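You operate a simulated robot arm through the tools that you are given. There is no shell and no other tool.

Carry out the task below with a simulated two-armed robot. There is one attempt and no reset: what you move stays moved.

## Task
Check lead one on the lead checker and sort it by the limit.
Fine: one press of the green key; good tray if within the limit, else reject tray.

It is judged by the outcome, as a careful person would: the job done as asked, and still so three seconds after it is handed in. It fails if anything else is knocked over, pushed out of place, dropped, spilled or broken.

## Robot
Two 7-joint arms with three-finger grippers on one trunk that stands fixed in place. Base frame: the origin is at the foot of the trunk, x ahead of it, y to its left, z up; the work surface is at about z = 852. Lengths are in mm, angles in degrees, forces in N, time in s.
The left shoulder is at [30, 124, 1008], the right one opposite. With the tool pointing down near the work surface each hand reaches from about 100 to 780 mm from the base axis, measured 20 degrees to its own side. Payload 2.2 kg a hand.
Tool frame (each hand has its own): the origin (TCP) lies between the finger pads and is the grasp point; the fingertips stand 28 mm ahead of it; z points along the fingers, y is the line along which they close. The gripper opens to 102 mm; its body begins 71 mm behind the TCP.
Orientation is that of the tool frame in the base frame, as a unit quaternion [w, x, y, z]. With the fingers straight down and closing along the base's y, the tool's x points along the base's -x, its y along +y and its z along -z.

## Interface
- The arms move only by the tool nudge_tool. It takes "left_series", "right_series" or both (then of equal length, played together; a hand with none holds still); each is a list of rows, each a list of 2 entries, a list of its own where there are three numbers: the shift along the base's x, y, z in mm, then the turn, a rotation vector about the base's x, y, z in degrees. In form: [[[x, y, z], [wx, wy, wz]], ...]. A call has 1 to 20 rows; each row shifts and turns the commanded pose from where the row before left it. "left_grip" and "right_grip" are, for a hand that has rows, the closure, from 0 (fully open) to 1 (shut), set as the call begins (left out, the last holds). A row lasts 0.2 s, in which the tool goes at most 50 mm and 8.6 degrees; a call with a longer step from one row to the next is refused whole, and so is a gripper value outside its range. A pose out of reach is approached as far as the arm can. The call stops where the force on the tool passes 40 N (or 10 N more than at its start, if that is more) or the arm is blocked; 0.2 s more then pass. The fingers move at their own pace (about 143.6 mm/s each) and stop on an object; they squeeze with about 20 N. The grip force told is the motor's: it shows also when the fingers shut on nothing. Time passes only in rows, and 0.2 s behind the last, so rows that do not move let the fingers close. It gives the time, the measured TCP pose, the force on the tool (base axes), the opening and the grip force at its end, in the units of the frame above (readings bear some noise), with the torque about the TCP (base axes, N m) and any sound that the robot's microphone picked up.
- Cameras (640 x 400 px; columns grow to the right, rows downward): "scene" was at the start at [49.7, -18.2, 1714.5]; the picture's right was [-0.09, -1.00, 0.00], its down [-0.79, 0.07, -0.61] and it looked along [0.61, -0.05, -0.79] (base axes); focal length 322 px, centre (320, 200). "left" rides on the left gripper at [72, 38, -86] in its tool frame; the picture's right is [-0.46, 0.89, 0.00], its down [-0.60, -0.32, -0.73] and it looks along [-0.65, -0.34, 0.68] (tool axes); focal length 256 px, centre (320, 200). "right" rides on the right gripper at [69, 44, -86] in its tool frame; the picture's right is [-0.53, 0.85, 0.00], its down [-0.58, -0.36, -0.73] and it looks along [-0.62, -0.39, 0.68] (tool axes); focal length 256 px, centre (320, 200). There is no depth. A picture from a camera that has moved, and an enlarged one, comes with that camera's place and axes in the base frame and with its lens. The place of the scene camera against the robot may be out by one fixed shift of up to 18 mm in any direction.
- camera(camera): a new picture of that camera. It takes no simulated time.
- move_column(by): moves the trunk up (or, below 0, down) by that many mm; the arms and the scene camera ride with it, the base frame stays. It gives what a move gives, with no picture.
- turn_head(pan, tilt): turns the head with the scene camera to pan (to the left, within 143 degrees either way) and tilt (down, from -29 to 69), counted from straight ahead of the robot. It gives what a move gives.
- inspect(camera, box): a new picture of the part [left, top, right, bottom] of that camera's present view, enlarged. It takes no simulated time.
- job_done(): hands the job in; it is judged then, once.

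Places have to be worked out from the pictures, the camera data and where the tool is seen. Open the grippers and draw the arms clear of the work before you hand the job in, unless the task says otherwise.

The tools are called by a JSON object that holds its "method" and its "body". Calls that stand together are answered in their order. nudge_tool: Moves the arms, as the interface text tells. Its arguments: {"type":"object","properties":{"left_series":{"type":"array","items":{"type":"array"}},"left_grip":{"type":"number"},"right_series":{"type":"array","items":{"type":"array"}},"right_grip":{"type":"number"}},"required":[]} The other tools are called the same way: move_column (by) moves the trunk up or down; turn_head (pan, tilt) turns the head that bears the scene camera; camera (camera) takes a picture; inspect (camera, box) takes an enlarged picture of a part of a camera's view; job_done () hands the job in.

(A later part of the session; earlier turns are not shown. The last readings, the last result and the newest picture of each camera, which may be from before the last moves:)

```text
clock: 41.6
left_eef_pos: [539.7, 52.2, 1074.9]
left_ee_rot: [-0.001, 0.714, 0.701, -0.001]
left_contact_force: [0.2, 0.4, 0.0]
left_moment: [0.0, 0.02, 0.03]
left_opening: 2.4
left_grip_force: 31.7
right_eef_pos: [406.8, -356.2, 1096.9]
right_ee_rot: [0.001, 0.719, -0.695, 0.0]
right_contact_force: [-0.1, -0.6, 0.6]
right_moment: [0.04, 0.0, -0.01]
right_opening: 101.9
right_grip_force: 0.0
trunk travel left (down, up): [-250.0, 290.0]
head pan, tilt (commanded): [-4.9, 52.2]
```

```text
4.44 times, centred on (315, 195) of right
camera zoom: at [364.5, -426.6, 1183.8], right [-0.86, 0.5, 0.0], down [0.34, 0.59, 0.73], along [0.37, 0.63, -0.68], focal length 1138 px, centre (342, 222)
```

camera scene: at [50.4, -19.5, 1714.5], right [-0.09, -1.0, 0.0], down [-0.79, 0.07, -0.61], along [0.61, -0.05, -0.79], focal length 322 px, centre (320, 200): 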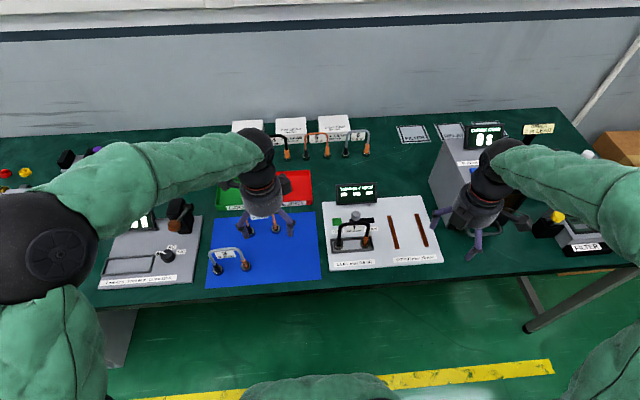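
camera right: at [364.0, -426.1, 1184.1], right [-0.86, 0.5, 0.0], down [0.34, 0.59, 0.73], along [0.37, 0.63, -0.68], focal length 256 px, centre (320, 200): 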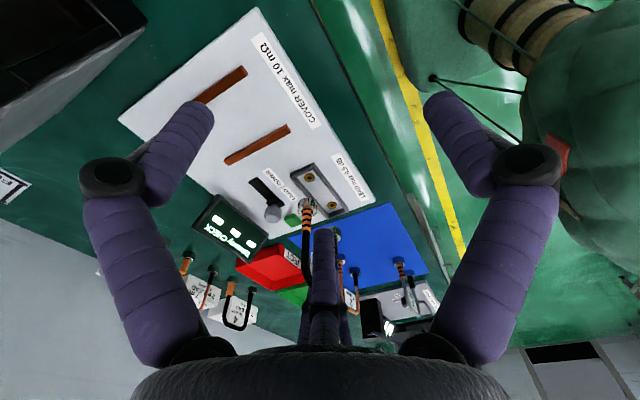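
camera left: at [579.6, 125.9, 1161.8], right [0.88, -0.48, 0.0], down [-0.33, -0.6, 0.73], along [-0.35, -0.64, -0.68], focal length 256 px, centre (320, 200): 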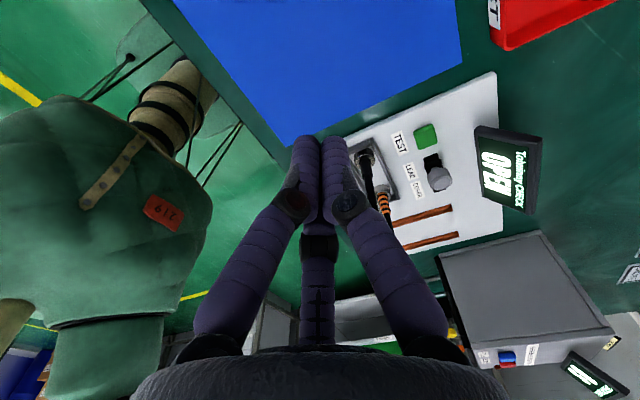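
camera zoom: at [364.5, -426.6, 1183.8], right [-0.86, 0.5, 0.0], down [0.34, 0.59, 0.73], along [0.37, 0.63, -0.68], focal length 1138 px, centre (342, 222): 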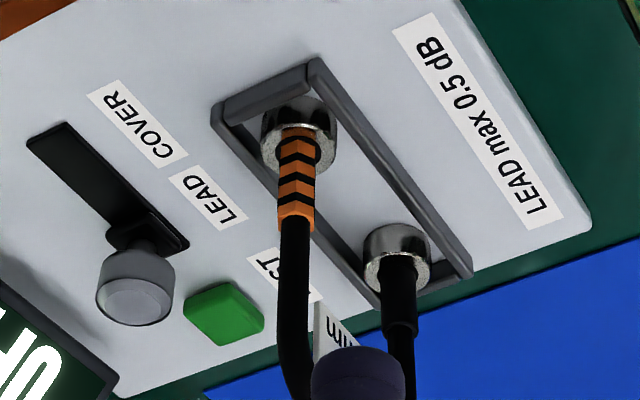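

The display holds "OPEN" with the slider fully at LEAD. Before trusting it, I examine the seat of each plug at the highest enlargement.

{"method": "inspect", "body": {"camera": "scene", "box": [338, 234, 358, 254]}}

{"method": "inspect", "body": {"camera": "scene", "box": [362, 232, 382, 252]}}

{"method": "inspect", "body": {"camera": "right", "box": [298, 164, 318, 184]}}

{"method": "inspect", "body": {"camera": "right", "box": [318, 190, 342, 214]}}

```text
16.00 times, centred on (348, 244) of scene
camera zoom: at [50.6, -19.4, 1714.5], right [-0.09, -1.0, 0.0], down [-0.79, 0.07, -0.61], along [0.61, -0.05, -0.79], focal length 5156 px, centre (-128, -504)
```

zoom: 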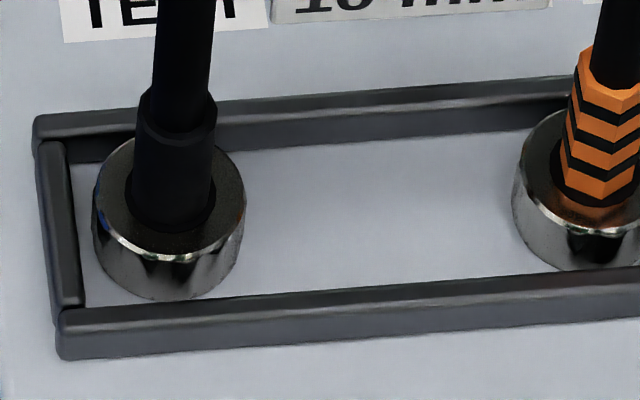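

```text
16.00 times, centred on (372, 242) of scene
camera zoom: at [50.6, -19.4, 1714.5], right [-0.09, -1.0, 0.0], down [-0.79, 0.07, -0.61], along [0.61, -0.05, -0.79], focal length 5156 px, centre (-512, -472)
```

zoom: 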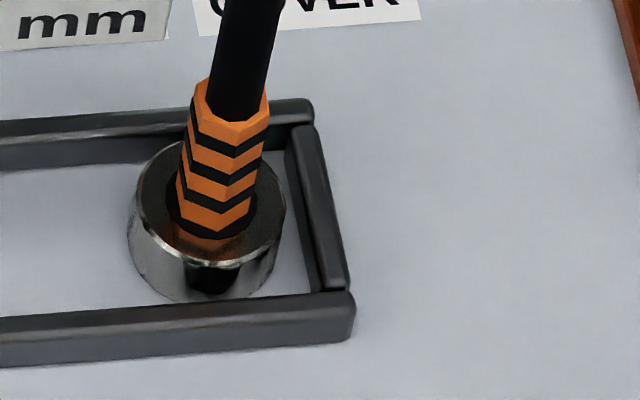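

```text
16.00 times, centred on (308, 174) of right
camera zoom: at [364.5, -426.6, 1183.8], right [-0.86, 0.5, 0.0], down [0.34, 0.59, 0.73], along [0.37, 0.63, -0.68], focal length 4096 px, centre (512, 616)
```

zoom: 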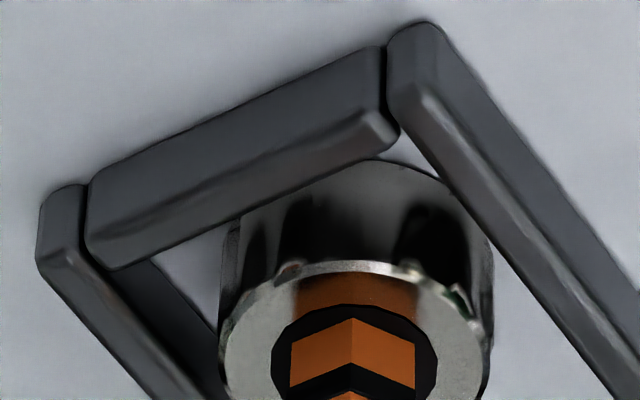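

```text
16.00 times, centred on (330, 202) of right
camera zoom: at [364.5, -426.6, 1183.8], right [-0.86, 0.5, 0.0], down [0.34, 0.59, 0.73], along [0.37, 0.63, -0.68], focal length 4096 px, centre (160, 168)
```

zoom: 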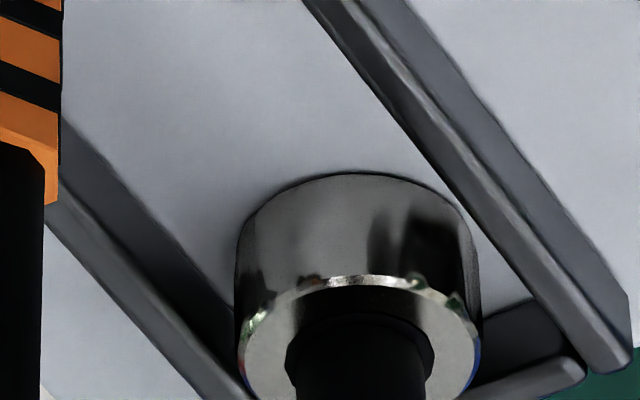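

Both discs sit flush and centred on their sockets within about 1 mm. I check the slider's end position and let a little time pass to see whether the reading changes.

{"method": "nudge_tool", "body": {"left_series": [[[0, 0, 0], [0, 0, 0]], [[0, 0, 0], [0, 0, 0]], [[0, 0, 0], [0, 0, 0]], [[0, 0, 0], [0, 0, 0]], [[0, 0, 0], [0, 0, 0]], [[0, 0, 0], [0, 0, 0]], [[0, 0, 0], [0, 0, 0]], [[0, 0, 0], [0, 0, 0]], [[0, 0, 0], [0, 0, 0]], [[0, 0, 0], [0, 0, 0]]]}}

{"method": "inspect", "body": {"camera": "scene", "box": [330, 175, 390, 235]}}

{"method": "inspect", "body": {"camera": "right", "box": [240, 165, 300, 225]}}

```text
clock: 43.8
left_eef_pos: [540.6, 53.4, 1075.6]
left_ee_rot: [0.001, 0.713, 0.701, 0.0]
left_contact_force: [-0.1, 0.4, 1.5]
left_moment: [0.01, -0.04, -0.01]
left_opening: 2.2
left_grip_force: 31.6
right_eef_pos: [406.3, -354.5, 1098.8]
right_ee_rot: [0.001, 0.72, -0.694, 0.0]
right_contact_force: [-0.5, 0.3, -0.7]
right_moment: [-0.02, -0.03, 0.02]
right_opening: 101.8
right_grip_force: 0.1
trunk travel left (down, up): [-250.0, 290.0]
head pan, tilt (commanded): [-4.9, 52.2]
```

```text
6.67 times, centred on (360, 205) of scene
camera zoom: at [49.8, -18.3, 1714.5], right [-0.09, -1.0, 0.0], down [-0.79, 0.07, -0.61], along [0.61, -0.05, -0.79], focal length 2148 px, centre (53, 167)
```

zoom: 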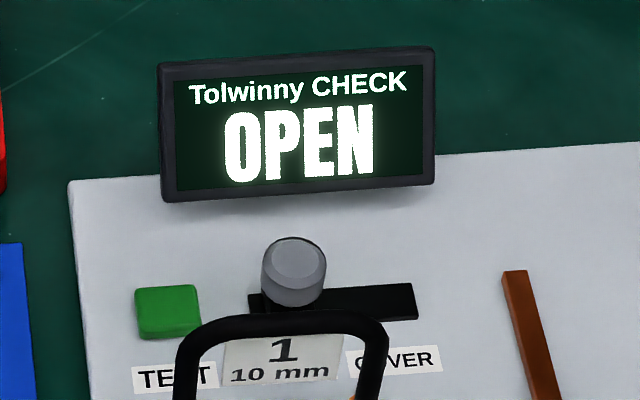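

```text
6.67 times, centred on (270, 195) of right
camera zoom: at [363.9, -425.9, 1184.2], right [-0.86, 0.5, 0.0], down [0.34, 0.59, 0.73], along [0.37, 0.63, -0.68], focal length 1707 px, centre (653, 233)
```

zoom: 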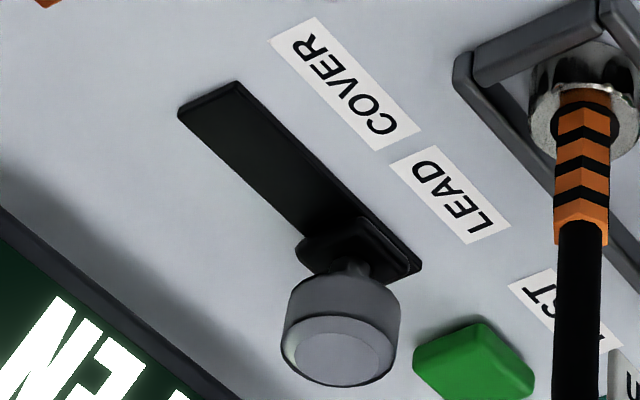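

The slider block is hard against the LEAD end and "OPEN" stays. I take the same right-camera window as before the lead was placed, to compare disc and socket positions directly.

{"method": "inspect", "body": {"camera": "right", "box": [260, 150, 370, 230]}}

{"method": "inspect", "body": {"camera": "scene", "box": [335, 220, 380, 260]}}

{"method": "inspect", "body": {"camera": "scene", "box": [205, 205, 285, 285]}}

{"method": "inspect", "body": {"camera": "scene", "box": [255, 115, 385, 170]}}

```text
5.00 times, centred on (315, 190) of right
camera zoom: at [363.9, -425.9, 1184.2], right [-0.86, 0.5, 0.0], down [0.34, 0.59, 0.73], along [0.37, 0.63, -0.68], focal length 1280 px, centre (345, 250)
```

zoom: 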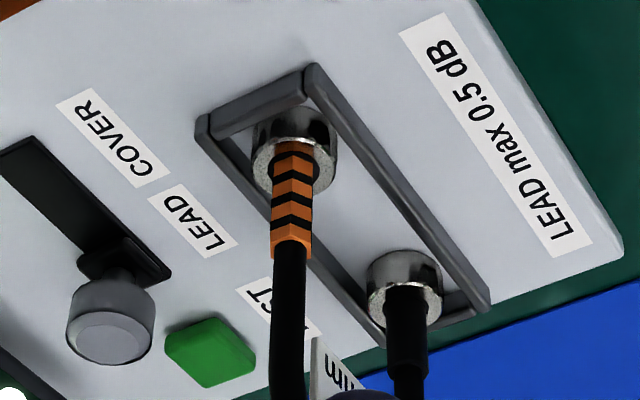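

```text
10.00 times, centred on (358, 240) of scene
camera zoom: at [49.8, -18.3, 1714.5], right [-0.09, -1.0, 0.0], down [-0.79, 0.07, -0.61], along [0.61, -0.05, -0.79], focal length 3223 px, centre (-55, -200)
```

zoom: 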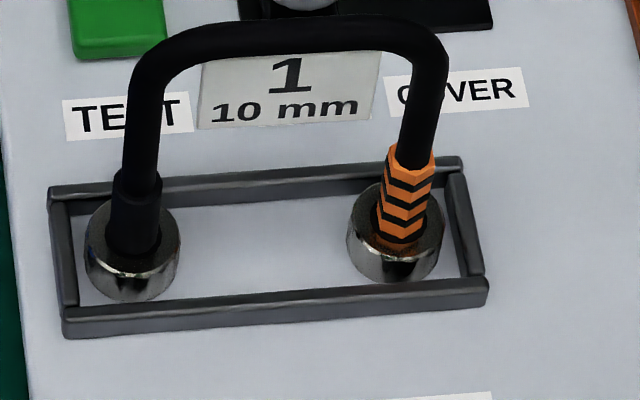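

```text
5.00 times, centred on (245, 245) of scene
camera zoom: at [49.8, -18.3, 1714.5], right [-0.09, -1.0, 0.0], down [-0.79, 0.07, -0.61], along [0.61, -0.05, -0.79], focal length 1611 px, centre (695, -25)
```

zoom: 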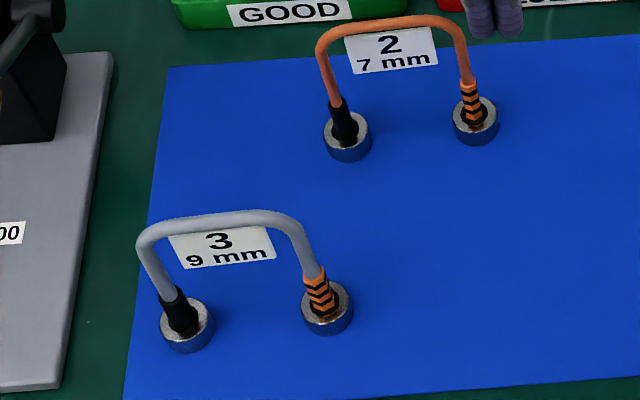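

```text
4.92 times, centred on (320, 142) of scene
camera zoom: at [49.8, -18.3, 1714.5], right [-0.09, -1.0, 0.0], down [-0.79, 0.07, -0.61], along [0.61, -0.05, -0.79], focal length 1586 px, centre (320, 483)
```

zoom: 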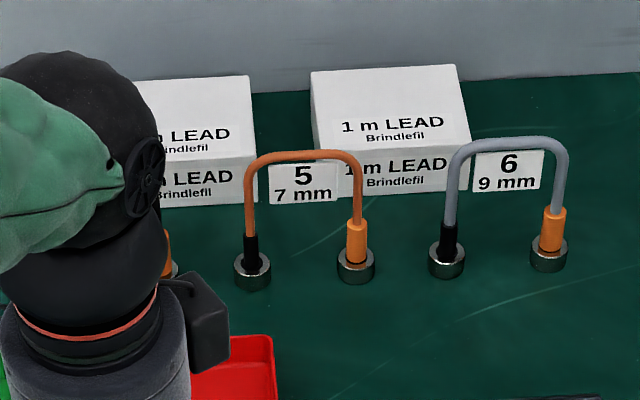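

The comparison shows both discs within 1 mm of the socket centres, slider fully at LEAD and one clean click, so OPEN is a true reading: lead 1 is not within 0.5 dB and goes to REJECT. I open the left hand and return above the lead at the same pose I released it from.

{"method": "nudge_tool", "body": {"left_series": [[[-3, -38, 3], [0, 0, 0]], [[-4, -39, 3], [0, 0, 0]], [[-4, -39, 3], [0, 0, 0]], [[-4, -40, 3], [0, 0, 0]], [[-3, -39.5, 3], [0, 0, 0]], [[0, 0, 0], [0, 0, 0]], [[0, 0, 0], [0, 0, 0]]], "left_grip": 0}}

{"method": "camera", "body": {"camera": "left"}}

```text
clock: 45.4
left_eef_pos: [523.0, -139.9, 1092.7]
left_ee_rot: [0.0, 0.713, 0.701, 0.001]
left_contact_force: [0.0, -0.3, 0.7]
left_moment: [0.0, 0.02, 0.0]
left_opening: 102.2
left_grip_force: 0.1
right_eef_pos: [406.0, -355.0, 1097.0]
right_ee_rot: [0.001, 0.72, -0.694, 0.0]
right_contact_force: [0.1, 0.0, 0.1]
right_moment: [0.02, 0.01, -0.05]
right_opening: 101.9
right_grip_force: 0.1
trunk travel left (down, up): [-250.0, 290.0]
head pan, tilt (commanded): [-4.9, 52.2]
```

```text
taken
camera left: at [561.2, -67.0, 1178.5], right [0.88, -0.48, 0.0], down [-0.33, -0.6, 0.73], along [-0.35, -0.64, -0.68], focal length 256 px, centre (320, 200)
```

left: 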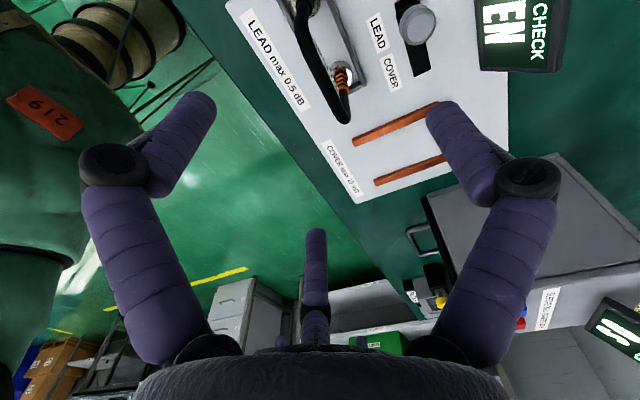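

The hand is above the lead. I descend to the earlier grasp height with the open fingers straddling the arch.

{"method": "nudge_tool", "body": {"left_series": [[[0, -2.5, -25], [0, 0, 0]], [[0, 0, -25], [0, 0, 0]], [[0, 0, -25], [0, 0, 0]], [[0, 0, -20], [0, 0, 0]], [[0, 0, -17], [0, 0, 0]], [[0, 0, 0], [0, 0, 0]], [[0, 0, 0], [0, 0, 0]]]}}

{"method": "camera", "body": {"camera": "left"}}

{"method": "inspect", "body": {"camera": "scene", "box": [310, 180, 430, 270]}}

```text
clock: 47.0
left_eef_pos: [520.5, -144.5, 978.0]
left_ee_rot: [0.0, 0.713, 0.701, 0.001]
left_contact_force: [-1.1, 0.2, 0.9]
left_moment: [0.01, -0.01, -0.01]
left_opening: 102.0
left_grip_force: 0.0
right_eef_pos: [405.7, -354.8, 1098.4]
right_ee_rot: [0.0, 0.719, -0.695, 0.0]
right_contact_force: [0.6, 0.1, -0.4]
right_moment: [0.03, -0.02, -0.01]
right_opening: 101.6
right_grip_force: 0.0
trunk travel left (down, up): [-250.0, 290.0]
head pan, tilt (commanded): [-4.9, 52.2]
```

```text
taken
camera left: at [558.6, -70.5, 1065.1], right [0.88, -0.48, 0.0], down [-0.33, -0.6, 0.73], along [-0.35, -0.64, -0.68], focal length 256 px, centre (320, 200)
```

left: 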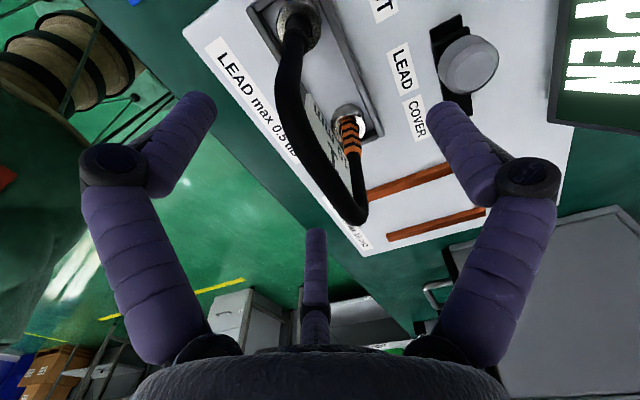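

```text
4.44 times, centred on (370, 225) of scene
camera zoom: at [49.9, -18.5, 1714.5], right [-0.09, -1.0, 0.0], down [-0.79, 0.07, -0.61], along [0.61, -0.05, -0.79], focal length 1432 px, centre (98, 89)
```

zoom: 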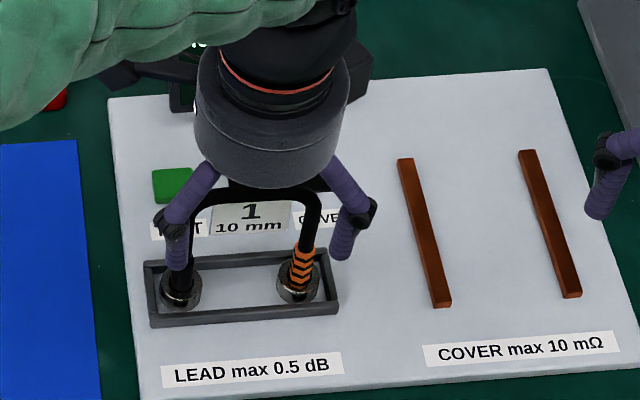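

The pose is about 2 mm off the one at release. I correct by (1.5, 1.5) and close on the arch.

{"method": "nudge_tool", "body": {"left_series": [[[1.5, 1.5, 0], [0, 0, 0]], [[0, 0, 0], [0, 0, 0]], [[0, 0, 0], [0, 0, 0]]]}}

{"method": "nudge_tool", "body": {"left_series": [[[0, 0, 0], [0, 0, 0]], [[0, 0, 0], [0, 0, 0]], [[0, 0, 0], [0, 0, 0]], [[0, 0, 0], [0, 0, 0]]], "left_grip": 1}}

{"method": "camera", "body": {"camera": "left"}}

{"method": "inspect", "body": {"camera": "scene", "box": [310, 180, 430, 270]}}

```text
clock: 47.8
left_eef_pos: [521.3, -141.9, 979.5]
left_ee_rot: [0.0, 0.713, 0.701, 0.0]
left_contact_force: [0.4, -0.8, -0.6]
left_moment: [0.01, 0.0, 0.02]
left_opening: 102.0
left_grip_force: 0.1
right_eef_pos: [405.7, -354.4, 1099.3]
right_ee_rot: [0.0, 0.72, -0.694, 0.001]
right_contact_force: [0.1, -0.6, -0.5]
right_moment: [0.01, 0.03, 0.0]
right_opening: 101.8
right_grip_force: 0.0
trunk travel left (down, up): [-250.0, 290.0]
head pan, tilt (commanded): [-4.9, 52.2]
```

```text
clock: 48.8
left_eef_pos: [522.0, -142.7, 978.0]
left_ee_rot: [0.0, 0.713, 0.701, 0.0]
left_contact_force: [-0.2, 0.1, 2.7]
left_moment: [0.01, 0.05, -0.02]
left_opening: 18.1
left_grip_force: 20.1
right_eef_pos: [405.1, -355.2, 1097.7]
right_ee_rot: [0.0, 0.72, -0.694, 0.0]
right_contact_force: [-0.4, -0.5, -0.7]
right_moment: [0.02, 0.01, 0.0]
right_opening: 101.9
right_grip_force: 0.0
trunk travel left (down, up): [-250.0, 290.0]
head pan, tilt (commanded): [-4.9, 52.2]
```

```text
taken
camera left: at [560.7, -69.1, 1066.5], right [0.88, -0.48, 0.0], down [-0.33, -0.6, 0.73], along [-0.35, -0.64, -0.68], focal length 256 px, centre (320, 200)
```

left: 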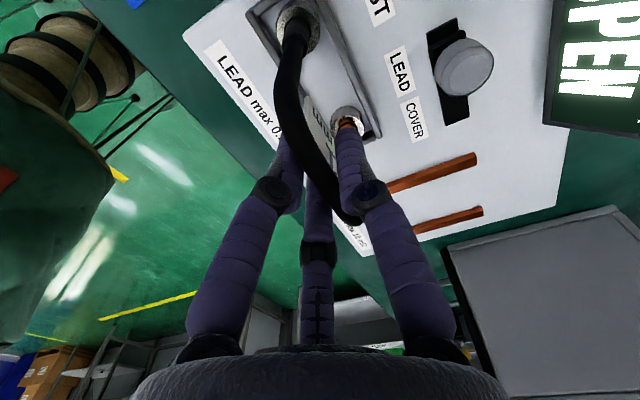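

```text
4.44 times, centred on (370, 225) of scene
camera zoom: at [49.4, -18.3, 1714.5], right [-0.09, -1.0, 0.0], down [-0.79, 0.07, -0.61], along [0.61, -0.05, -0.79], focal length 1432 px, centre (98, 89)
```

zoom: 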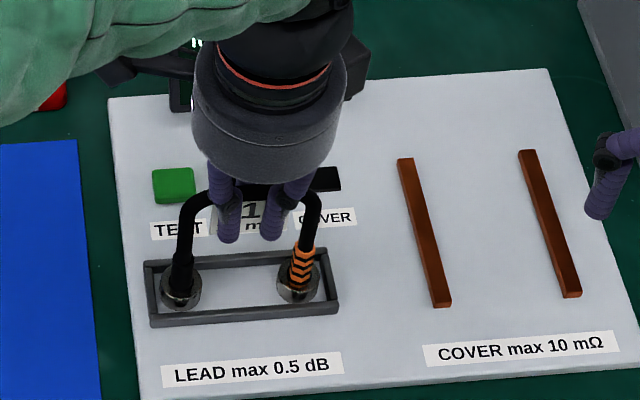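

The grip holds (18 mm, 20 N) at the same place as before. I lift the lead straight up out of the frame, slowly at first.

{"method": "nudge_tool", "body": {"left_series": [[[0, 0, 5], [0, 0, 0]], [[0, 0, 10], [0, 0, 0]], [[0, 0, 15], [0, 0, 0]], [[0, 0, 20], [0, 0, 0]], [[0, 0, 25], [0, 0, 0]], [[0, 0, 25], [0, 0, 0]], [[0, 0, 20], [0, 0, 0]], [[0, 0, 0], [0, 0, 0]]]}}

{"method": "camera", "body": {"camera": "left"}}

{"method": "camera", "body": {"camera": "scene"}}

```text
clock: 50.6
left_eef_pos: [521.4, -140.6, 1102.6]
left_ee_rot: [-0.001, 0.713, 0.701, -0.001]
left_contact_force: [0.6, -0.3, -1.0]
left_moment: [-0.02, 0.02, 0.01]
left_opening: 17.6
left_grip_force: 20.0
right_eef_pos: [405.5, -355.5, 1097.9]
right_ee_rot: [0.0, 0.72, -0.694, 0.0]
right_contact_force: [0.1, 0.6, 0.9]
right_moment: [0.01, 0.01, 0.01]
right_opening: 102.0
right_grip_force: 0.2
trunk travel left (down, up): [-250.0, 290.0]
head pan, tilt (commanded): [-4.9, 52.2]
```

```text
taken
camera left: at [560.3, -68.2, 1189.4], right [0.88, -0.48, 0.0], down [-0.33, -0.6, 0.73], along [-0.35, -0.64, -0.68], focal length 256 px, centre (320, 200)
```

left: 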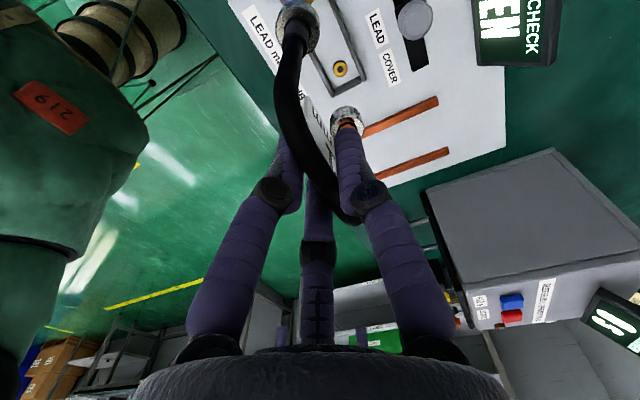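

```text
taken
camera scene: at [50.0, -18.4, 1714.5], right [-0.09, -1.0, 0.0], down [-0.79, 0.07, -0.61], along [0.61, -0.05, -0.79], focal length 322 px, centre (320, 200)
```

scene: 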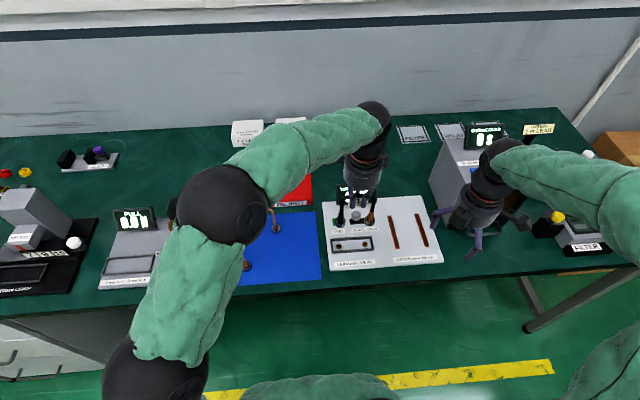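

The lead is up with its discs near z = 986. I raise it a little more to pass lead 2 safely, and move toward the REJECT tray side.

{"method": "nudge_tool", "body": {"left_series": [[[0, 10, 15], [0, 0, 0]], [[5, 20, 15], [0, 0, 0]], [[15, 28, 5], [0, 0, 0]], [[15, 28, 0], [0, 0, 0]], [[15, 28, 0], [0, 0, 0]], [[15, 28, 0], [0, 0, 0]], [[15, 25, 0], [0, 0, 0]], [[20, 8, 0], [0, 0, 0]], [[20, 0, 0], [0, 0, 0]], [[20, 0, 0], [0, 0, 0]], [[0, 0, 0], [0, 0, 0]]]}}

{"method": "camera", "body": {"camera": "left"}}

{"method": "camera", "body": {"camera": "scene"}}

```text
clock: 53.0
left_eef_pos: [661.0, 34.2, 1135.8]
left_ee_rot: [0.0, 0.714, 0.701, 0.0]
left_contact_force: [-0.2, -0.2, -1.3]
left_moment: [0.0, 0.02, -0.02]
left_opening: 17.6
left_grip_force: 19.4
right_eef_pos: [406.6, -355.4, 1099.4]
right_ee_rot: [0.0, 0.72, -0.694, 0.0]
right_contact_force: [-1.0, 0.8, 0.5]
right_moment: [0.0, -0.02, 0.0]
right_opening: 101.9
right_grip_force: 0.0
trunk travel left (down, up): [-250.0, 290.0]
head pan, tilt (commanded): [-4.9, 52.2]
```

```text
taken
camera left: at [700.6, 107.1, 1222.1], right [0.88, -0.48, 0.0], down [-0.33, -0.6, 0.73], along [-0.35, -0.64, -0.68], focal length 256 px, centre (320, 200)
```

left: 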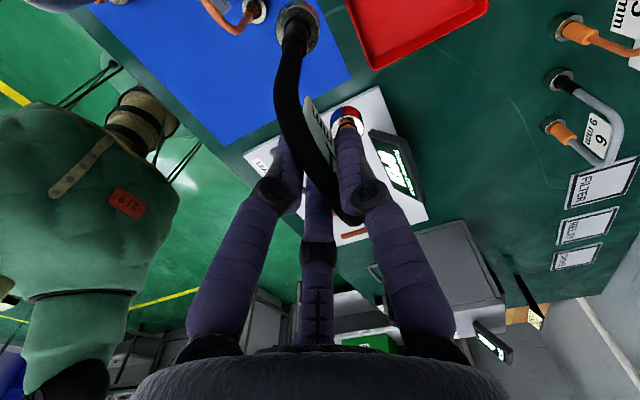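

```text
taken
camera scene: at [48.9, -18.1, 1714.6], right [-0.09, -1.0, 0.0], down [-0.79, 0.07, -0.61], along [0.61, -0.05, -0.79], focal length 322 px, centre (320, 200)
```

scene: 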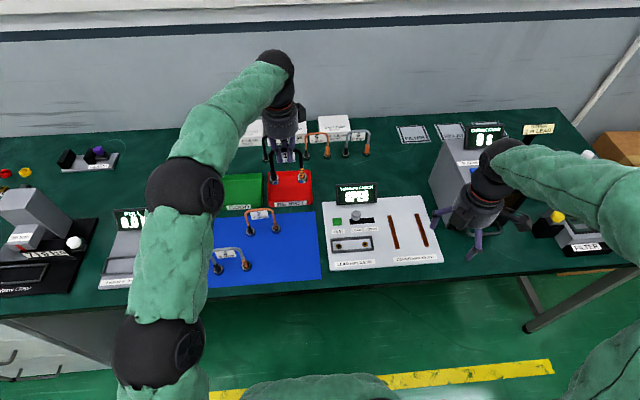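

The lead is in front of the REJECT tray, whose rim I place at x 700–832, y -33 to 105. To gain reach I raise the trunk 110 mm; the hands ride with it.

{"method": "move_column", "body": {"by": 110}}

{"method": "nudge_tool", "body": {"left_series": [[[10, 0, -10], [0, 0, 0]], [[15, 0, -20], [0, 0, 0]], [[15, 0, -20], [0, 0, 0]], [[15, 0, -20], [0, 0, 0]], [[15, 0, -20], [0, 0, 0]], [[10, 0, -10], [0, 0, 0]], [[0, 0, 0], [0, 0, 0]], [[0, 0, 0], [0, 0, 0]]]}}

{"method": "camera", "body": {"camera": "left"}}

{"method": "camera", "body": {"camera": "scene"}}

```text
clock: 54.4
left_eef_pos: [663.6, 33.9, 1243.3]
left_ee_rot: [0.0, 0.713, 0.701, -0.001]
left_contact_force: [0.5, 0.0, -1.0]
left_moment: [-0.01, -0.02, 0.0]
left_opening: 17.8
left_grip_force: 20.3
right_eef_pos: [406.2, -354.3, 1207.2]
right_ee_rot: [0.001, 0.72, -0.694, 0.0]
right_contact_force: [-0.5, -0.2, 0.3]
right_moment: [-0.02, 0.03, -0.01]
right_opening: 101.8
right_grip_force: 0.1
trunk travel left (down, up): [-360.0, 180.0]
head pan, tilt (commanded): [-4.9, 52.2]
```

```text
clock: 56.2
left_eef_pos: [734.3, 32.6, 1147.4]
left_ee_rot: [0.0, 0.713, 0.701, 0.0]
left_contact_force: [-0.2, 0.0, -1.4]
left_moment: [0.01, 0.04, 0.03]
left_opening: 17.8
left_grip_force: 20.2
left hand out of reach, approached as far as the arm can: row 6
right_eef_pos: [406.0, -355.0, 1207.5]
right_ee_rot: [0.001, 0.719, -0.695, 0.0]
right_contact_force: [0.5, 0.0, -0.3]
right_moment: [0.0, -0.02, -0.02]
right_opening: 102.0
right_grip_force: 0.1
trunk travel left (down, up): [-360.0, 180.0]
head pan, tilt (commanded): [-4.9, 52.2]
```

```text
taken
camera left: at [772.9, 107.2, 1234.7], right [0.88, -0.48, 0.0], down [-0.33, -0.6, 0.73], along [-0.35, -0.64, -0.68], focal length 256 px, centre (320, 200)
```

left: 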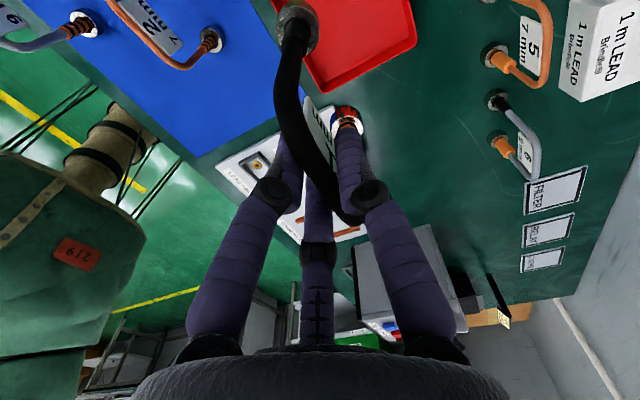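

```text
taken
camera scene: at [50.2, -18.5, 1824.5], right [-0.09, -1.0, 0.0], down [-0.79, 0.07, -0.61], along [0.61, -0.05, -0.79], focal length 322 px, centre (320, 200)
```

scene: 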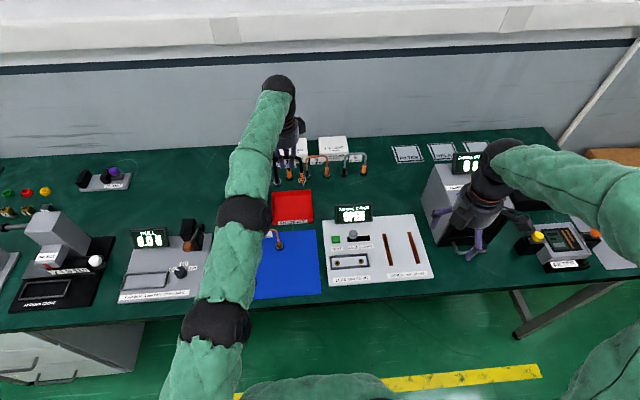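

The arm reached its limit at that height; lower down there is more reach. I draw back to x ≈ 729 and lower to disc height just above the tray rim.

{"method": "nudge_tool", "body": {"left_series": [[[-8, 0, -10], [0, 0, 0]], [[-7, 0, -20], [0, 0, 0]], [[0, 0, -25], [0, 0, 0]], [[0, 0, -25], [0, 0, 0]], [[0, 0, -20], [0, 0, 0]], [[0, 0, 0], [0, 0, 0]], [[0, 0, 0], [0, 0, 0]]]}}

{"method": "camera", "body": {"camera": "left"}}

{"method": "inspect", "body": {"camera": "scene", "box": [230, 120, 350, 240]}}

{"method": "camera", "body": {"camera": "right"}}

```text
clock: 57.8
left_eef_pos: [715.9, 32.7, 1047.5]
left_ee_rot: [0.0, 0.713, 0.701, 0.001]
left_contact_force: [-0.2, -0.5, -0.4]
left_moment: [0.02, 0.02, 0.02]
left_opening: 17.3
left_grip_force: 20.1
right_eef_pos: [405.9, -354.5, 1207.8]
right_ee_rot: [0.0, 0.721, -0.693, -0.001]
right_contact_force: [-0.3, 0.3, 0.6]
right_moment: [-0.02, -0.02, 0.0]
right_opening: 102.0
right_grip_force: 0.1
trunk travel left (down, up): [-360.0, 180.0]
head pan, tilt (commanded): [-4.9, 52.2]
```

```text
taken
camera left: at [754.7, 105.9, 1134.4], right [0.88, -0.48, 0.0], down [-0.33, -0.6, 0.73], along [-0.35, -0.64, -0.68], focal length 256 px, centre (320, 200)
```

left: 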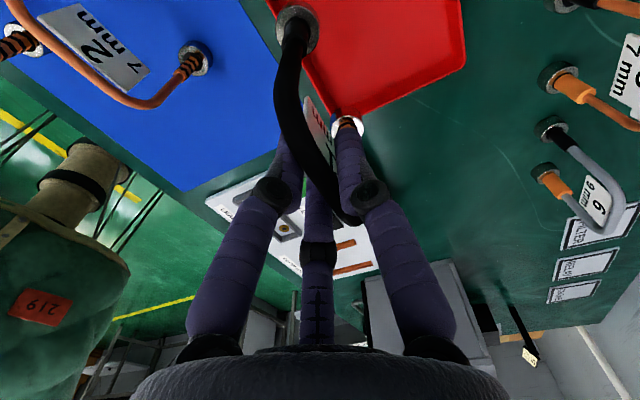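

```text
3.33 times, centred on (290, 180) of scene
camera zoom: at [50.3, -18.3, 1824.5], right [-0.09, -1.0, 0.0], down [-0.79, 0.07, -0.61], along [0.61, -0.05, -0.79], focal length 1074 px, centre (420, 267)
```

zoom: 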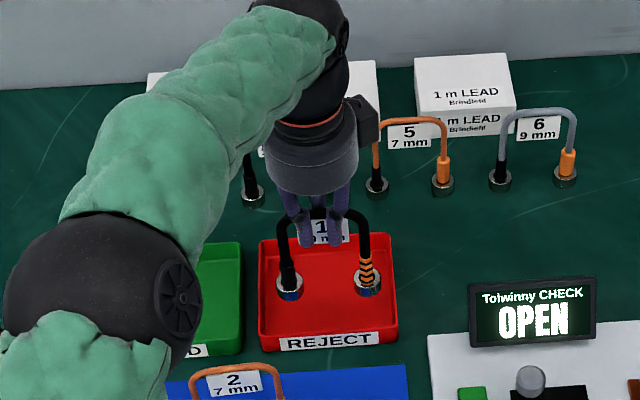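

```text
taken
camera right: at [364.3, -425.9, 1294.1], right [-0.86, 0.5, 0.0], down [0.34, 0.59, 0.73], along [0.37, 0.63, -0.68], focal length 256 px, centre (320, 200)
```

right: 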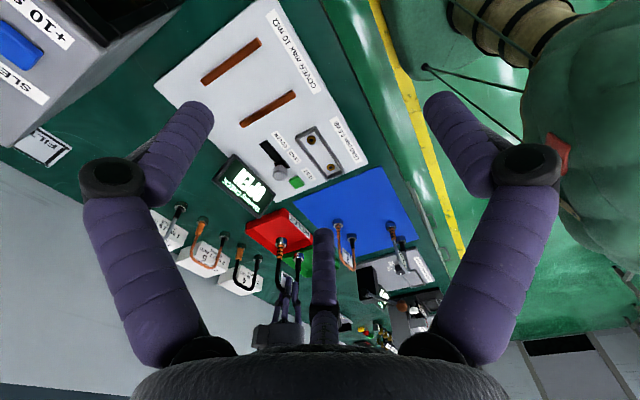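

The lead hangs just over the tray's front part, aligned with it. I move outward to x ≈ 741 and slightly +y to centre it, lowering a little for reach.

{"method": "nudge_tool", "body": {"left_series": [[[5, 1, -5], [0, 0, 0]], [[7, 1, -5], [0, 0, 0]], [[7, 1, -5], [0, 0, 0]], [[6, 0, -5], [0, 0, 0]], [[0, 0, 0], [0, 0, 0]], [[0, 0, 0], [0, 0, 0]]]}}

{"method": "inspect", "body": {"camera": "left", "box": [240, 0, 480, 150]}}

{"method": "inspect", "body": {"camera": "scene", "box": [260, 160, 340, 240]}}

{"method": "inspect", "body": {"camera": "right", "box": [230, 180, 340, 270]}}

```text
clock: 59.2
left_eef_pos: [741.3, 37.2, 1029.2]
left_ee_rot: [0.0, 0.713, 0.701, 0.0]
left_contact_force: [0.6, 0.4, -1.9]
left_moment: [0.02, 0.01, 0.03]
left_opening: 17.6
left_grip_force: 20.0
right_eef_pos: [407.0, -355.3, 1208.9]
right_ee_rot: [0.001, 0.72, -0.694, -0.001]
right_contact_force: [1.5, 0.1, -0.5]
right_moment: [0.02, 0.03, 0.0]
right_opening: 102.1
right_grip_force: 0.0
trunk travel left (down, up): [-360.0, 180.0]
head pan, tilt (commanded): [-4.9, 52.2]
```

```text
2.67 times, centred on (360, 75) of left
camera zoom: at [780.7, 110.5, 1115.4], right [0.88, -0.48, 0.0], down [-0.33, -0.6, 0.73], along [-0.35, -0.64, -0.68], focal length 683 px, centre (213, 533)
```

zoom: 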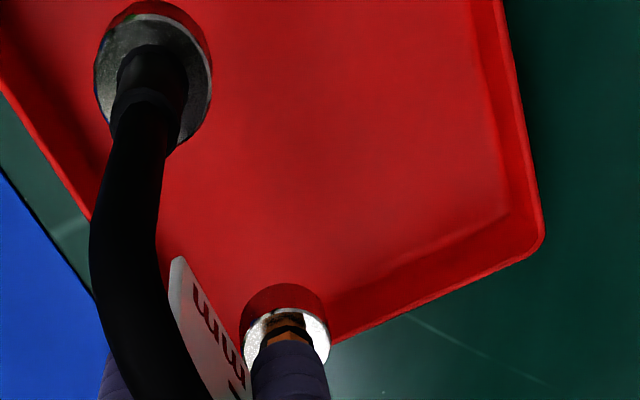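

```text
5.00 times, centred on (300, 200) of scene
camera zoom: at [50.5, -18.7, 1824.5], right [-0.09, -1.0, 0.0], down [-0.79, 0.07, -0.61], along [0.61, -0.05, -0.79], focal length 1611 px, centre (420, 200)
```

zoom: 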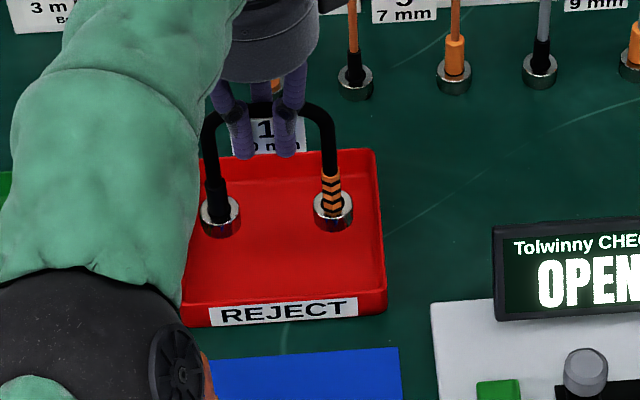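

```text
4.44 times, centred on (285, 225) of right
camera zoom: at [364.4, -426.1, 1294.0], right [-0.86, 0.5, 0.0], down [0.34, 0.59, 0.73], along [0.37, 0.63, -0.68], focal length 1138 px, centre (476, 89)
```

zoom: 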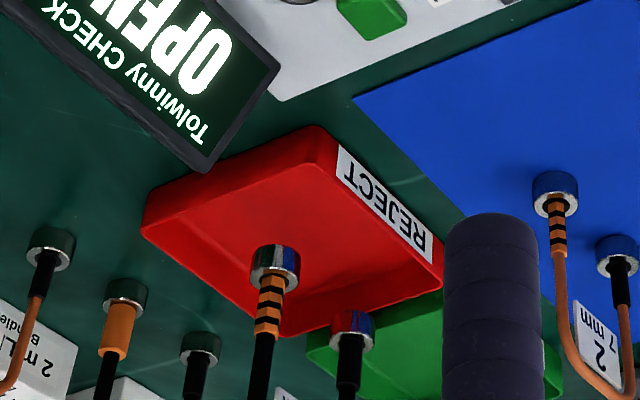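

The lead hangs inside the tray outline (centre about (745, 36)), its discs just above the rim. I shift 2.5 mm toward -y to centre it and lower 40 mm into the tray.

{"method": "nudge_tool", "body": {"left_series": [[[0, -2.5, -5], [0, 0, 0]], [[0, 0, -7], [0, 0, 0]], [[0, 0, -7], [0, 0, 0]], [[0, 0, -7], [0, 0, 0]], [[0, 0, -7], [0, 0, 0]], [[0, 0, -6], [0, 0, 0]], [[0, 0, 0], [0, 0, 0]]]}}

{"method": "inspect", "body": {"camera": "left", "box": [240, 0, 480, 150]}}

{"method": "inspect", "body": {"camera": "scene", "box": [260, 160, 340, 240]}}

{"method": "inspect", "body": {"camera": "right", "box": [230, 180, 340, 270]}}

```text
clock: 60.8
left_eef_pos: [738.4, 34.7, 991.2]
left_ee_rot: [0.0, 0.712, 0.702, 0.0]
left_contact_force: [0.1, 0.2, -1.2]
left_moment: [-0.01, -0.02, -0.02]
left_opening: 17.6
left_grip_force: 20.2
left hand out of reach, approached as far as the arm can: row 3
right_eef_pos: [405.1, -355.0, 1206.7]
right_ee_rot: [0.0, 0.72, -0.694, 0.001]
right_contact_force: [-0.7, -0.1, 1.0]
right_moment: [-0.04, 0.0, 0.03]
right_opening: 101.8
right_grip_force: 0.0
trunk travel left (down, up): [-360.0, 180.0]
head pan, tilt (commanded): [-4.9, 52.2]
```

```text
2.67 times, centred on (360, 75) of left
camera zoom: at [776.0, 108.4, 1076.6], right [0.88, -0.48, 0.0], down [-0.33, -0.6, 0.73], along [-0.35, -0.64, -0.68], focal length 683 px, centre (213, 533)
```

zoom: 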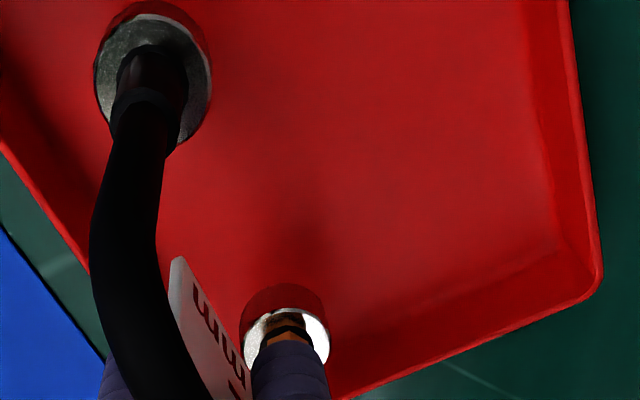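

```text
5.00 times, centred on (300, 200) of scene
camera zoom: at [50.0, -18.4, 1824.5], right [-0.09, -1.0, 0.0], down [-0.79, 0.07, -0.61], along [0.61, -0.05, -0.79], focal length 1611 px, centre (420, 200)
```

zoom: 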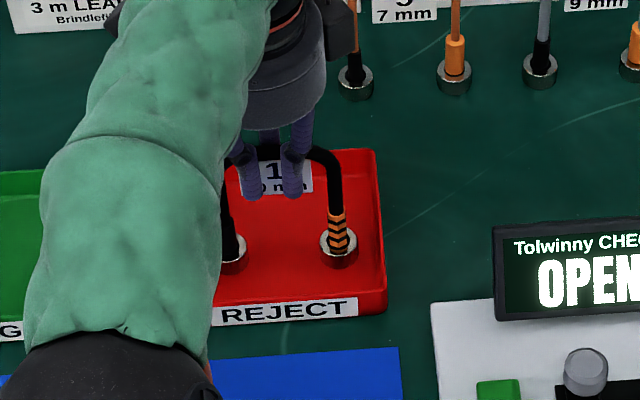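

```text
4.44 times, centred on (285, 225) of right
camera zoom: at [364.1, -425.9, 1294.2], right [-0.86, 0.5, 0.0], down [0.34, 0.59, 0.73], along [0.37, 0.63, -0.68], focal length 1138 px, centre (476, 89)
```

zoom: 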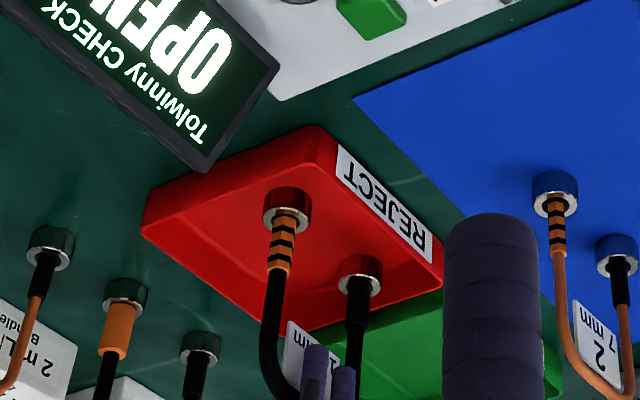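

The discs are inside the tray, about 15 mm above its floor, and the arm is at the edge of its reach. I draw back 4 mm while lowering further in small steps.

{"method": "nudge_tool", "body": {"left_series": [[[-2, 0, -4], [0, 0, 0]], [[-2, 0, -4], [0, 0, 0]], [[0, 0, -3], [0, 0, 0]], [[0, 0, 0], [0, 0, 0]]]}}

{"method": "inspect", "body": {"camera": "right", "box": [230, 180, 340, 270]}}

{"method": "inspect", "body": {"camera": "left", "box": [240, 0, 480, 150]}}

```text
clock: 61.8
left_eef_pos: [734.0, 34.7, 980.0]
left_ee_rot: [0.001, 0.713, 0.701, 0.0]
left_contact_force: [0.2, 0.3, -1.5]
left_moment: [-0.02, 0.0, 0.0]
left_opening: 17.5
left_grip_force: 20.3
right_eef_pos: [405.8, -355.5, 1207.8]
right_ee_rot: [0.001, 0.719, -0.695, 0.0]
right_contact_force: [0.0, 0.0, 0.7]
right_moment: [-0.03, -0.01, 0.0]
right_opening: 101.9
right_grip_force: 0.0
trunk travel left (down, up): [-360.0, 180.0]
head pan, tilt (commanded): [-4.9, 52.2]
```

```text
4.44 times, centred on (285, 225) of right
camera zoom: at [364.1, -426.0, 1294.1], right [-0.86, 0.5, 0.0], down [0.34, 0.59, 0.73], along [0.37, 0.63, -0.68], focal length 1138 px, centre (476, 89)
```

zoom: 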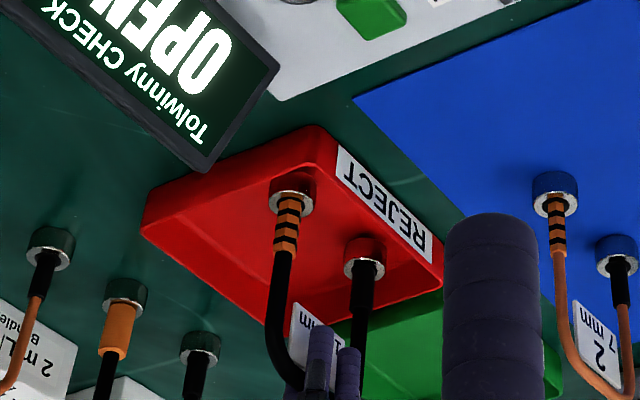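

```text
2.67 times, centred on (360, 75) of left
camera zoom: at [773.2, 107.9, 1065.5], right [0.88, -0.48, 0.0], down [-0.33, -0.6, 0.73], along [-0.35, -0.64, -0.68], focal length 683 px, centre (213, 533)
```

zoom: 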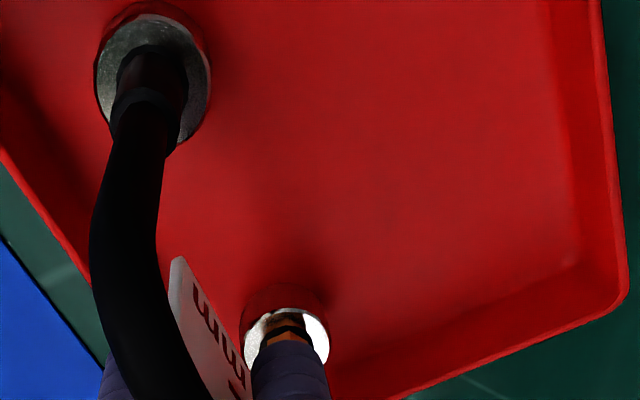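

The discs are a few mm above the tray floor, clear of all walls. I lower in small steps until contact.

{"method": "nudge_tool", "body": {"left_series": [[[0, 0, -1.5], [0, 0, 0]], [[0, 0, -1.5], [0, 0, 0]], [[0, 0, -1.5], [0, 0, 0]], [[0, 0, 0], [0, 0, 0]]]}}

```text
clock: 62.8
left_eef_pos: [733.5, 35.3, 974.7]
left_ee_rot: [0.0, 0.713, 0.701, -0.001]
left_contact_force: [-0.2, -0.6, -1.4]
left_moment: [-0.03, 0.0, 0.01]
left_opening: 17.6
left_grip_force: 20.2
right_eef_pos: [406.6, -355.1, 1207.8]
right_ee_rot: [0.0, 0.72, -0.694, 0.0]
right_contact_force: [0.1, -0.4, -0.4]
right_moment: [-0.02, 0.0, 0.0]
right_opening: 102.0
right_grip_force: 0.1
trunk travel left (down, up): [-360.0, 180.0]
head pan, tilt (commanded): [-4.9, 52.2]
```

No contact yet; only the lead's weight shows. I continue down in 1 mm steps.

{"method": "nudge_tool", "body": {"left_series": [[[0, 0, -1], [0, 0, 0]], [[0, 0, -1], [0, 0, 0]], [[0, 0, -1], [0, 0, 0]], [[0, 0, 0], [0, 0, 0]]]}}

```text
clock: 63.8
left_eef_pos: [732.8, 34.3, 972.1]
left_ee_rot: [0.0, 0.713, 0.701, 0.0]
left_contact_force: [-0.7, 0.3, -0.9]
left_moment: [-0.07, 0.01, -0.05]
left_opening: 17.8
left_grip_force: 20.2
right_eef_pos: [406.4, -354.5, 1208.0]
right_ee_rot: [0.0, 0.72, -0.694, 0.0]
right_contact_force: [-0.3, -0.3, 1.1]
right_moment: [-0.02, 0.0, 0.02]
right_opening: 101.8
right_grip_force: 0.0
trunk travel left (down, up): [-360.0, 180.0]
head pan, tilt (commanded): [-4.9, 52.2]
```

Moment is just changing, so contact is near. I take two more 1 mm steps.

{"method": "nudge_tool", "body": {"left_series": [[[0, 0, -1], [0, 0, 0]], [[0, 0, -1], [0, 0, 0]], [[0, 0, 0], [0, 0, 0]]]}}

{"method": "inspect", "body": {"camera": "right", "box": [230, 180, 340, 270]}}

{"method": "inspect", "body": {"camera": "scene", "box": [260, 160, 340, 240]}}

```text
clock: 64.6
left_eef_pos: [734.6, 35.5, 972.1]
left_ee_rot: [0.0, 0.713, 0.701, 0.001]
left_contact_force: [-1.8, -1.2, 7.8]
left_moment: [-0.11, 0.09, 0.01]
left_opening: 17.6
left_grip_force: 19.5
right_eef_pos: [405.6, -355.1, 1207.4]
right_ee_rot: [0.001, 0.72, -0.694, 0.001]
right_contact_force: [-0.5, 0.6, 0.5]
right_moment: [-0.04, 0.03, -0.01]
right_opening: 101.9
right_grip_force: 0.1
trunk travel left (down, up): [-360.0, 180.0]
head pan, tilt (commanded): [-4.9, 52.2]
```

```text
4.44 times, centred on (285, 225) of right
camera zoom: at [363.0, -426.0, 1294.5], right [-0.86, 0.5, 0.0], down [0.34, 0.59, 0.73], along [0.37, 0.63, -0.68], focal length 1138 px, centre (476, 89)
```

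zoom: 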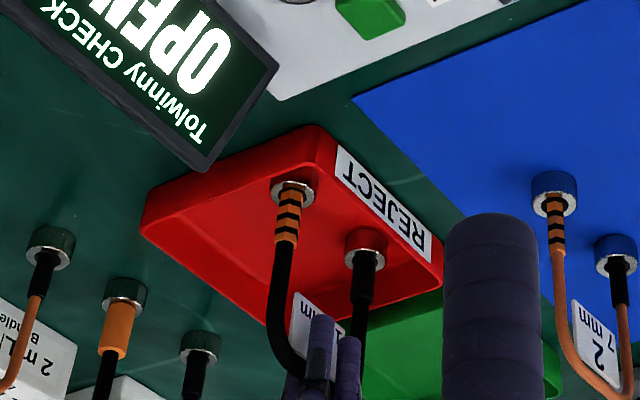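

```text
5.00 times, centred on (300, 200) of scene
camera zoom: at [48.5, -18.5, 1824.6], right [-0.09, -1.0, 0.0], down [-0.79, 0.07, -0.61], along [0.61, -0.05, -0.79], focal length 1611 px, centre (420, 200)
```

zoom: 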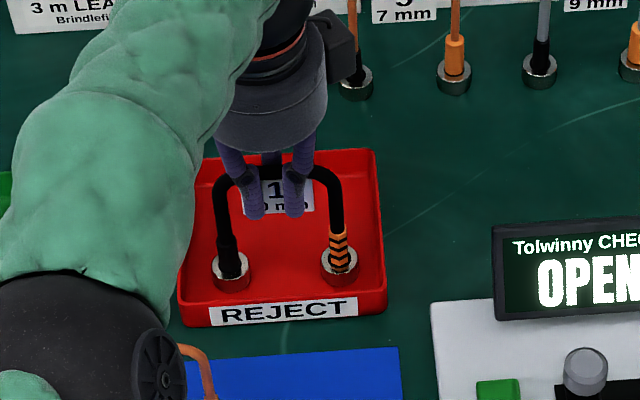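

The lead has landed on the tray floor (about 8 N). Before opening I check the whole scene, in particular the left elbow against lead 2.

{"method": "camera", "body": {"camera": "scene"}}

{"method": "camera", "body": {"camera": "right"}}

```text
taken
camera scene: at [48.5, -18.5, 1824.6], right [-0.09, -1.0, 0.0], down [-0.79, 0.07, -0.61], along [0.61, -0.05, -0.79], focal length 322 px, centre (320, 200)
```

scene: 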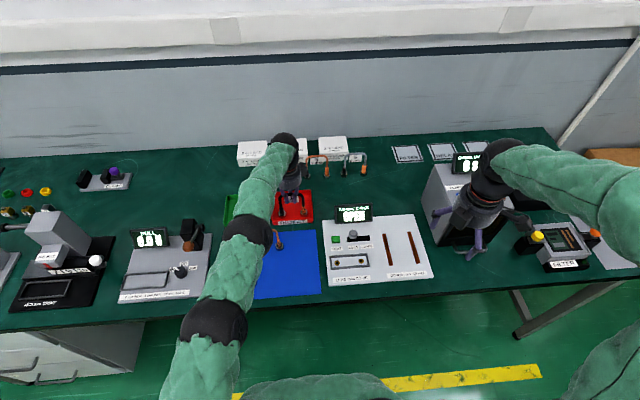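

```text
taken
camera right: at [363.0, -426.0, 1294.5], right [-0.86, 0.5, 0.0], down [0.34, 0.59, 0.73], along [0.37, 0.63, -0.68], focal length 256 px, centre (320, 200)
```

right: 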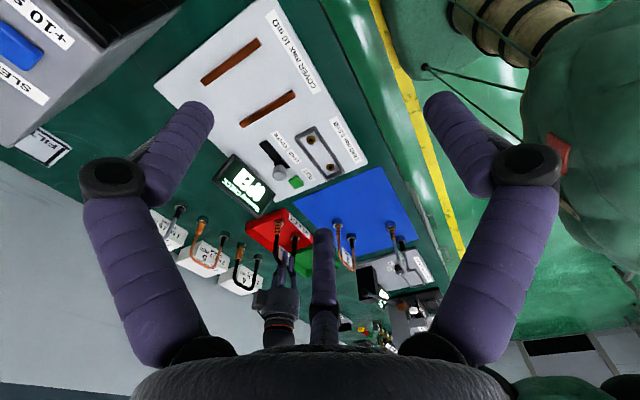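

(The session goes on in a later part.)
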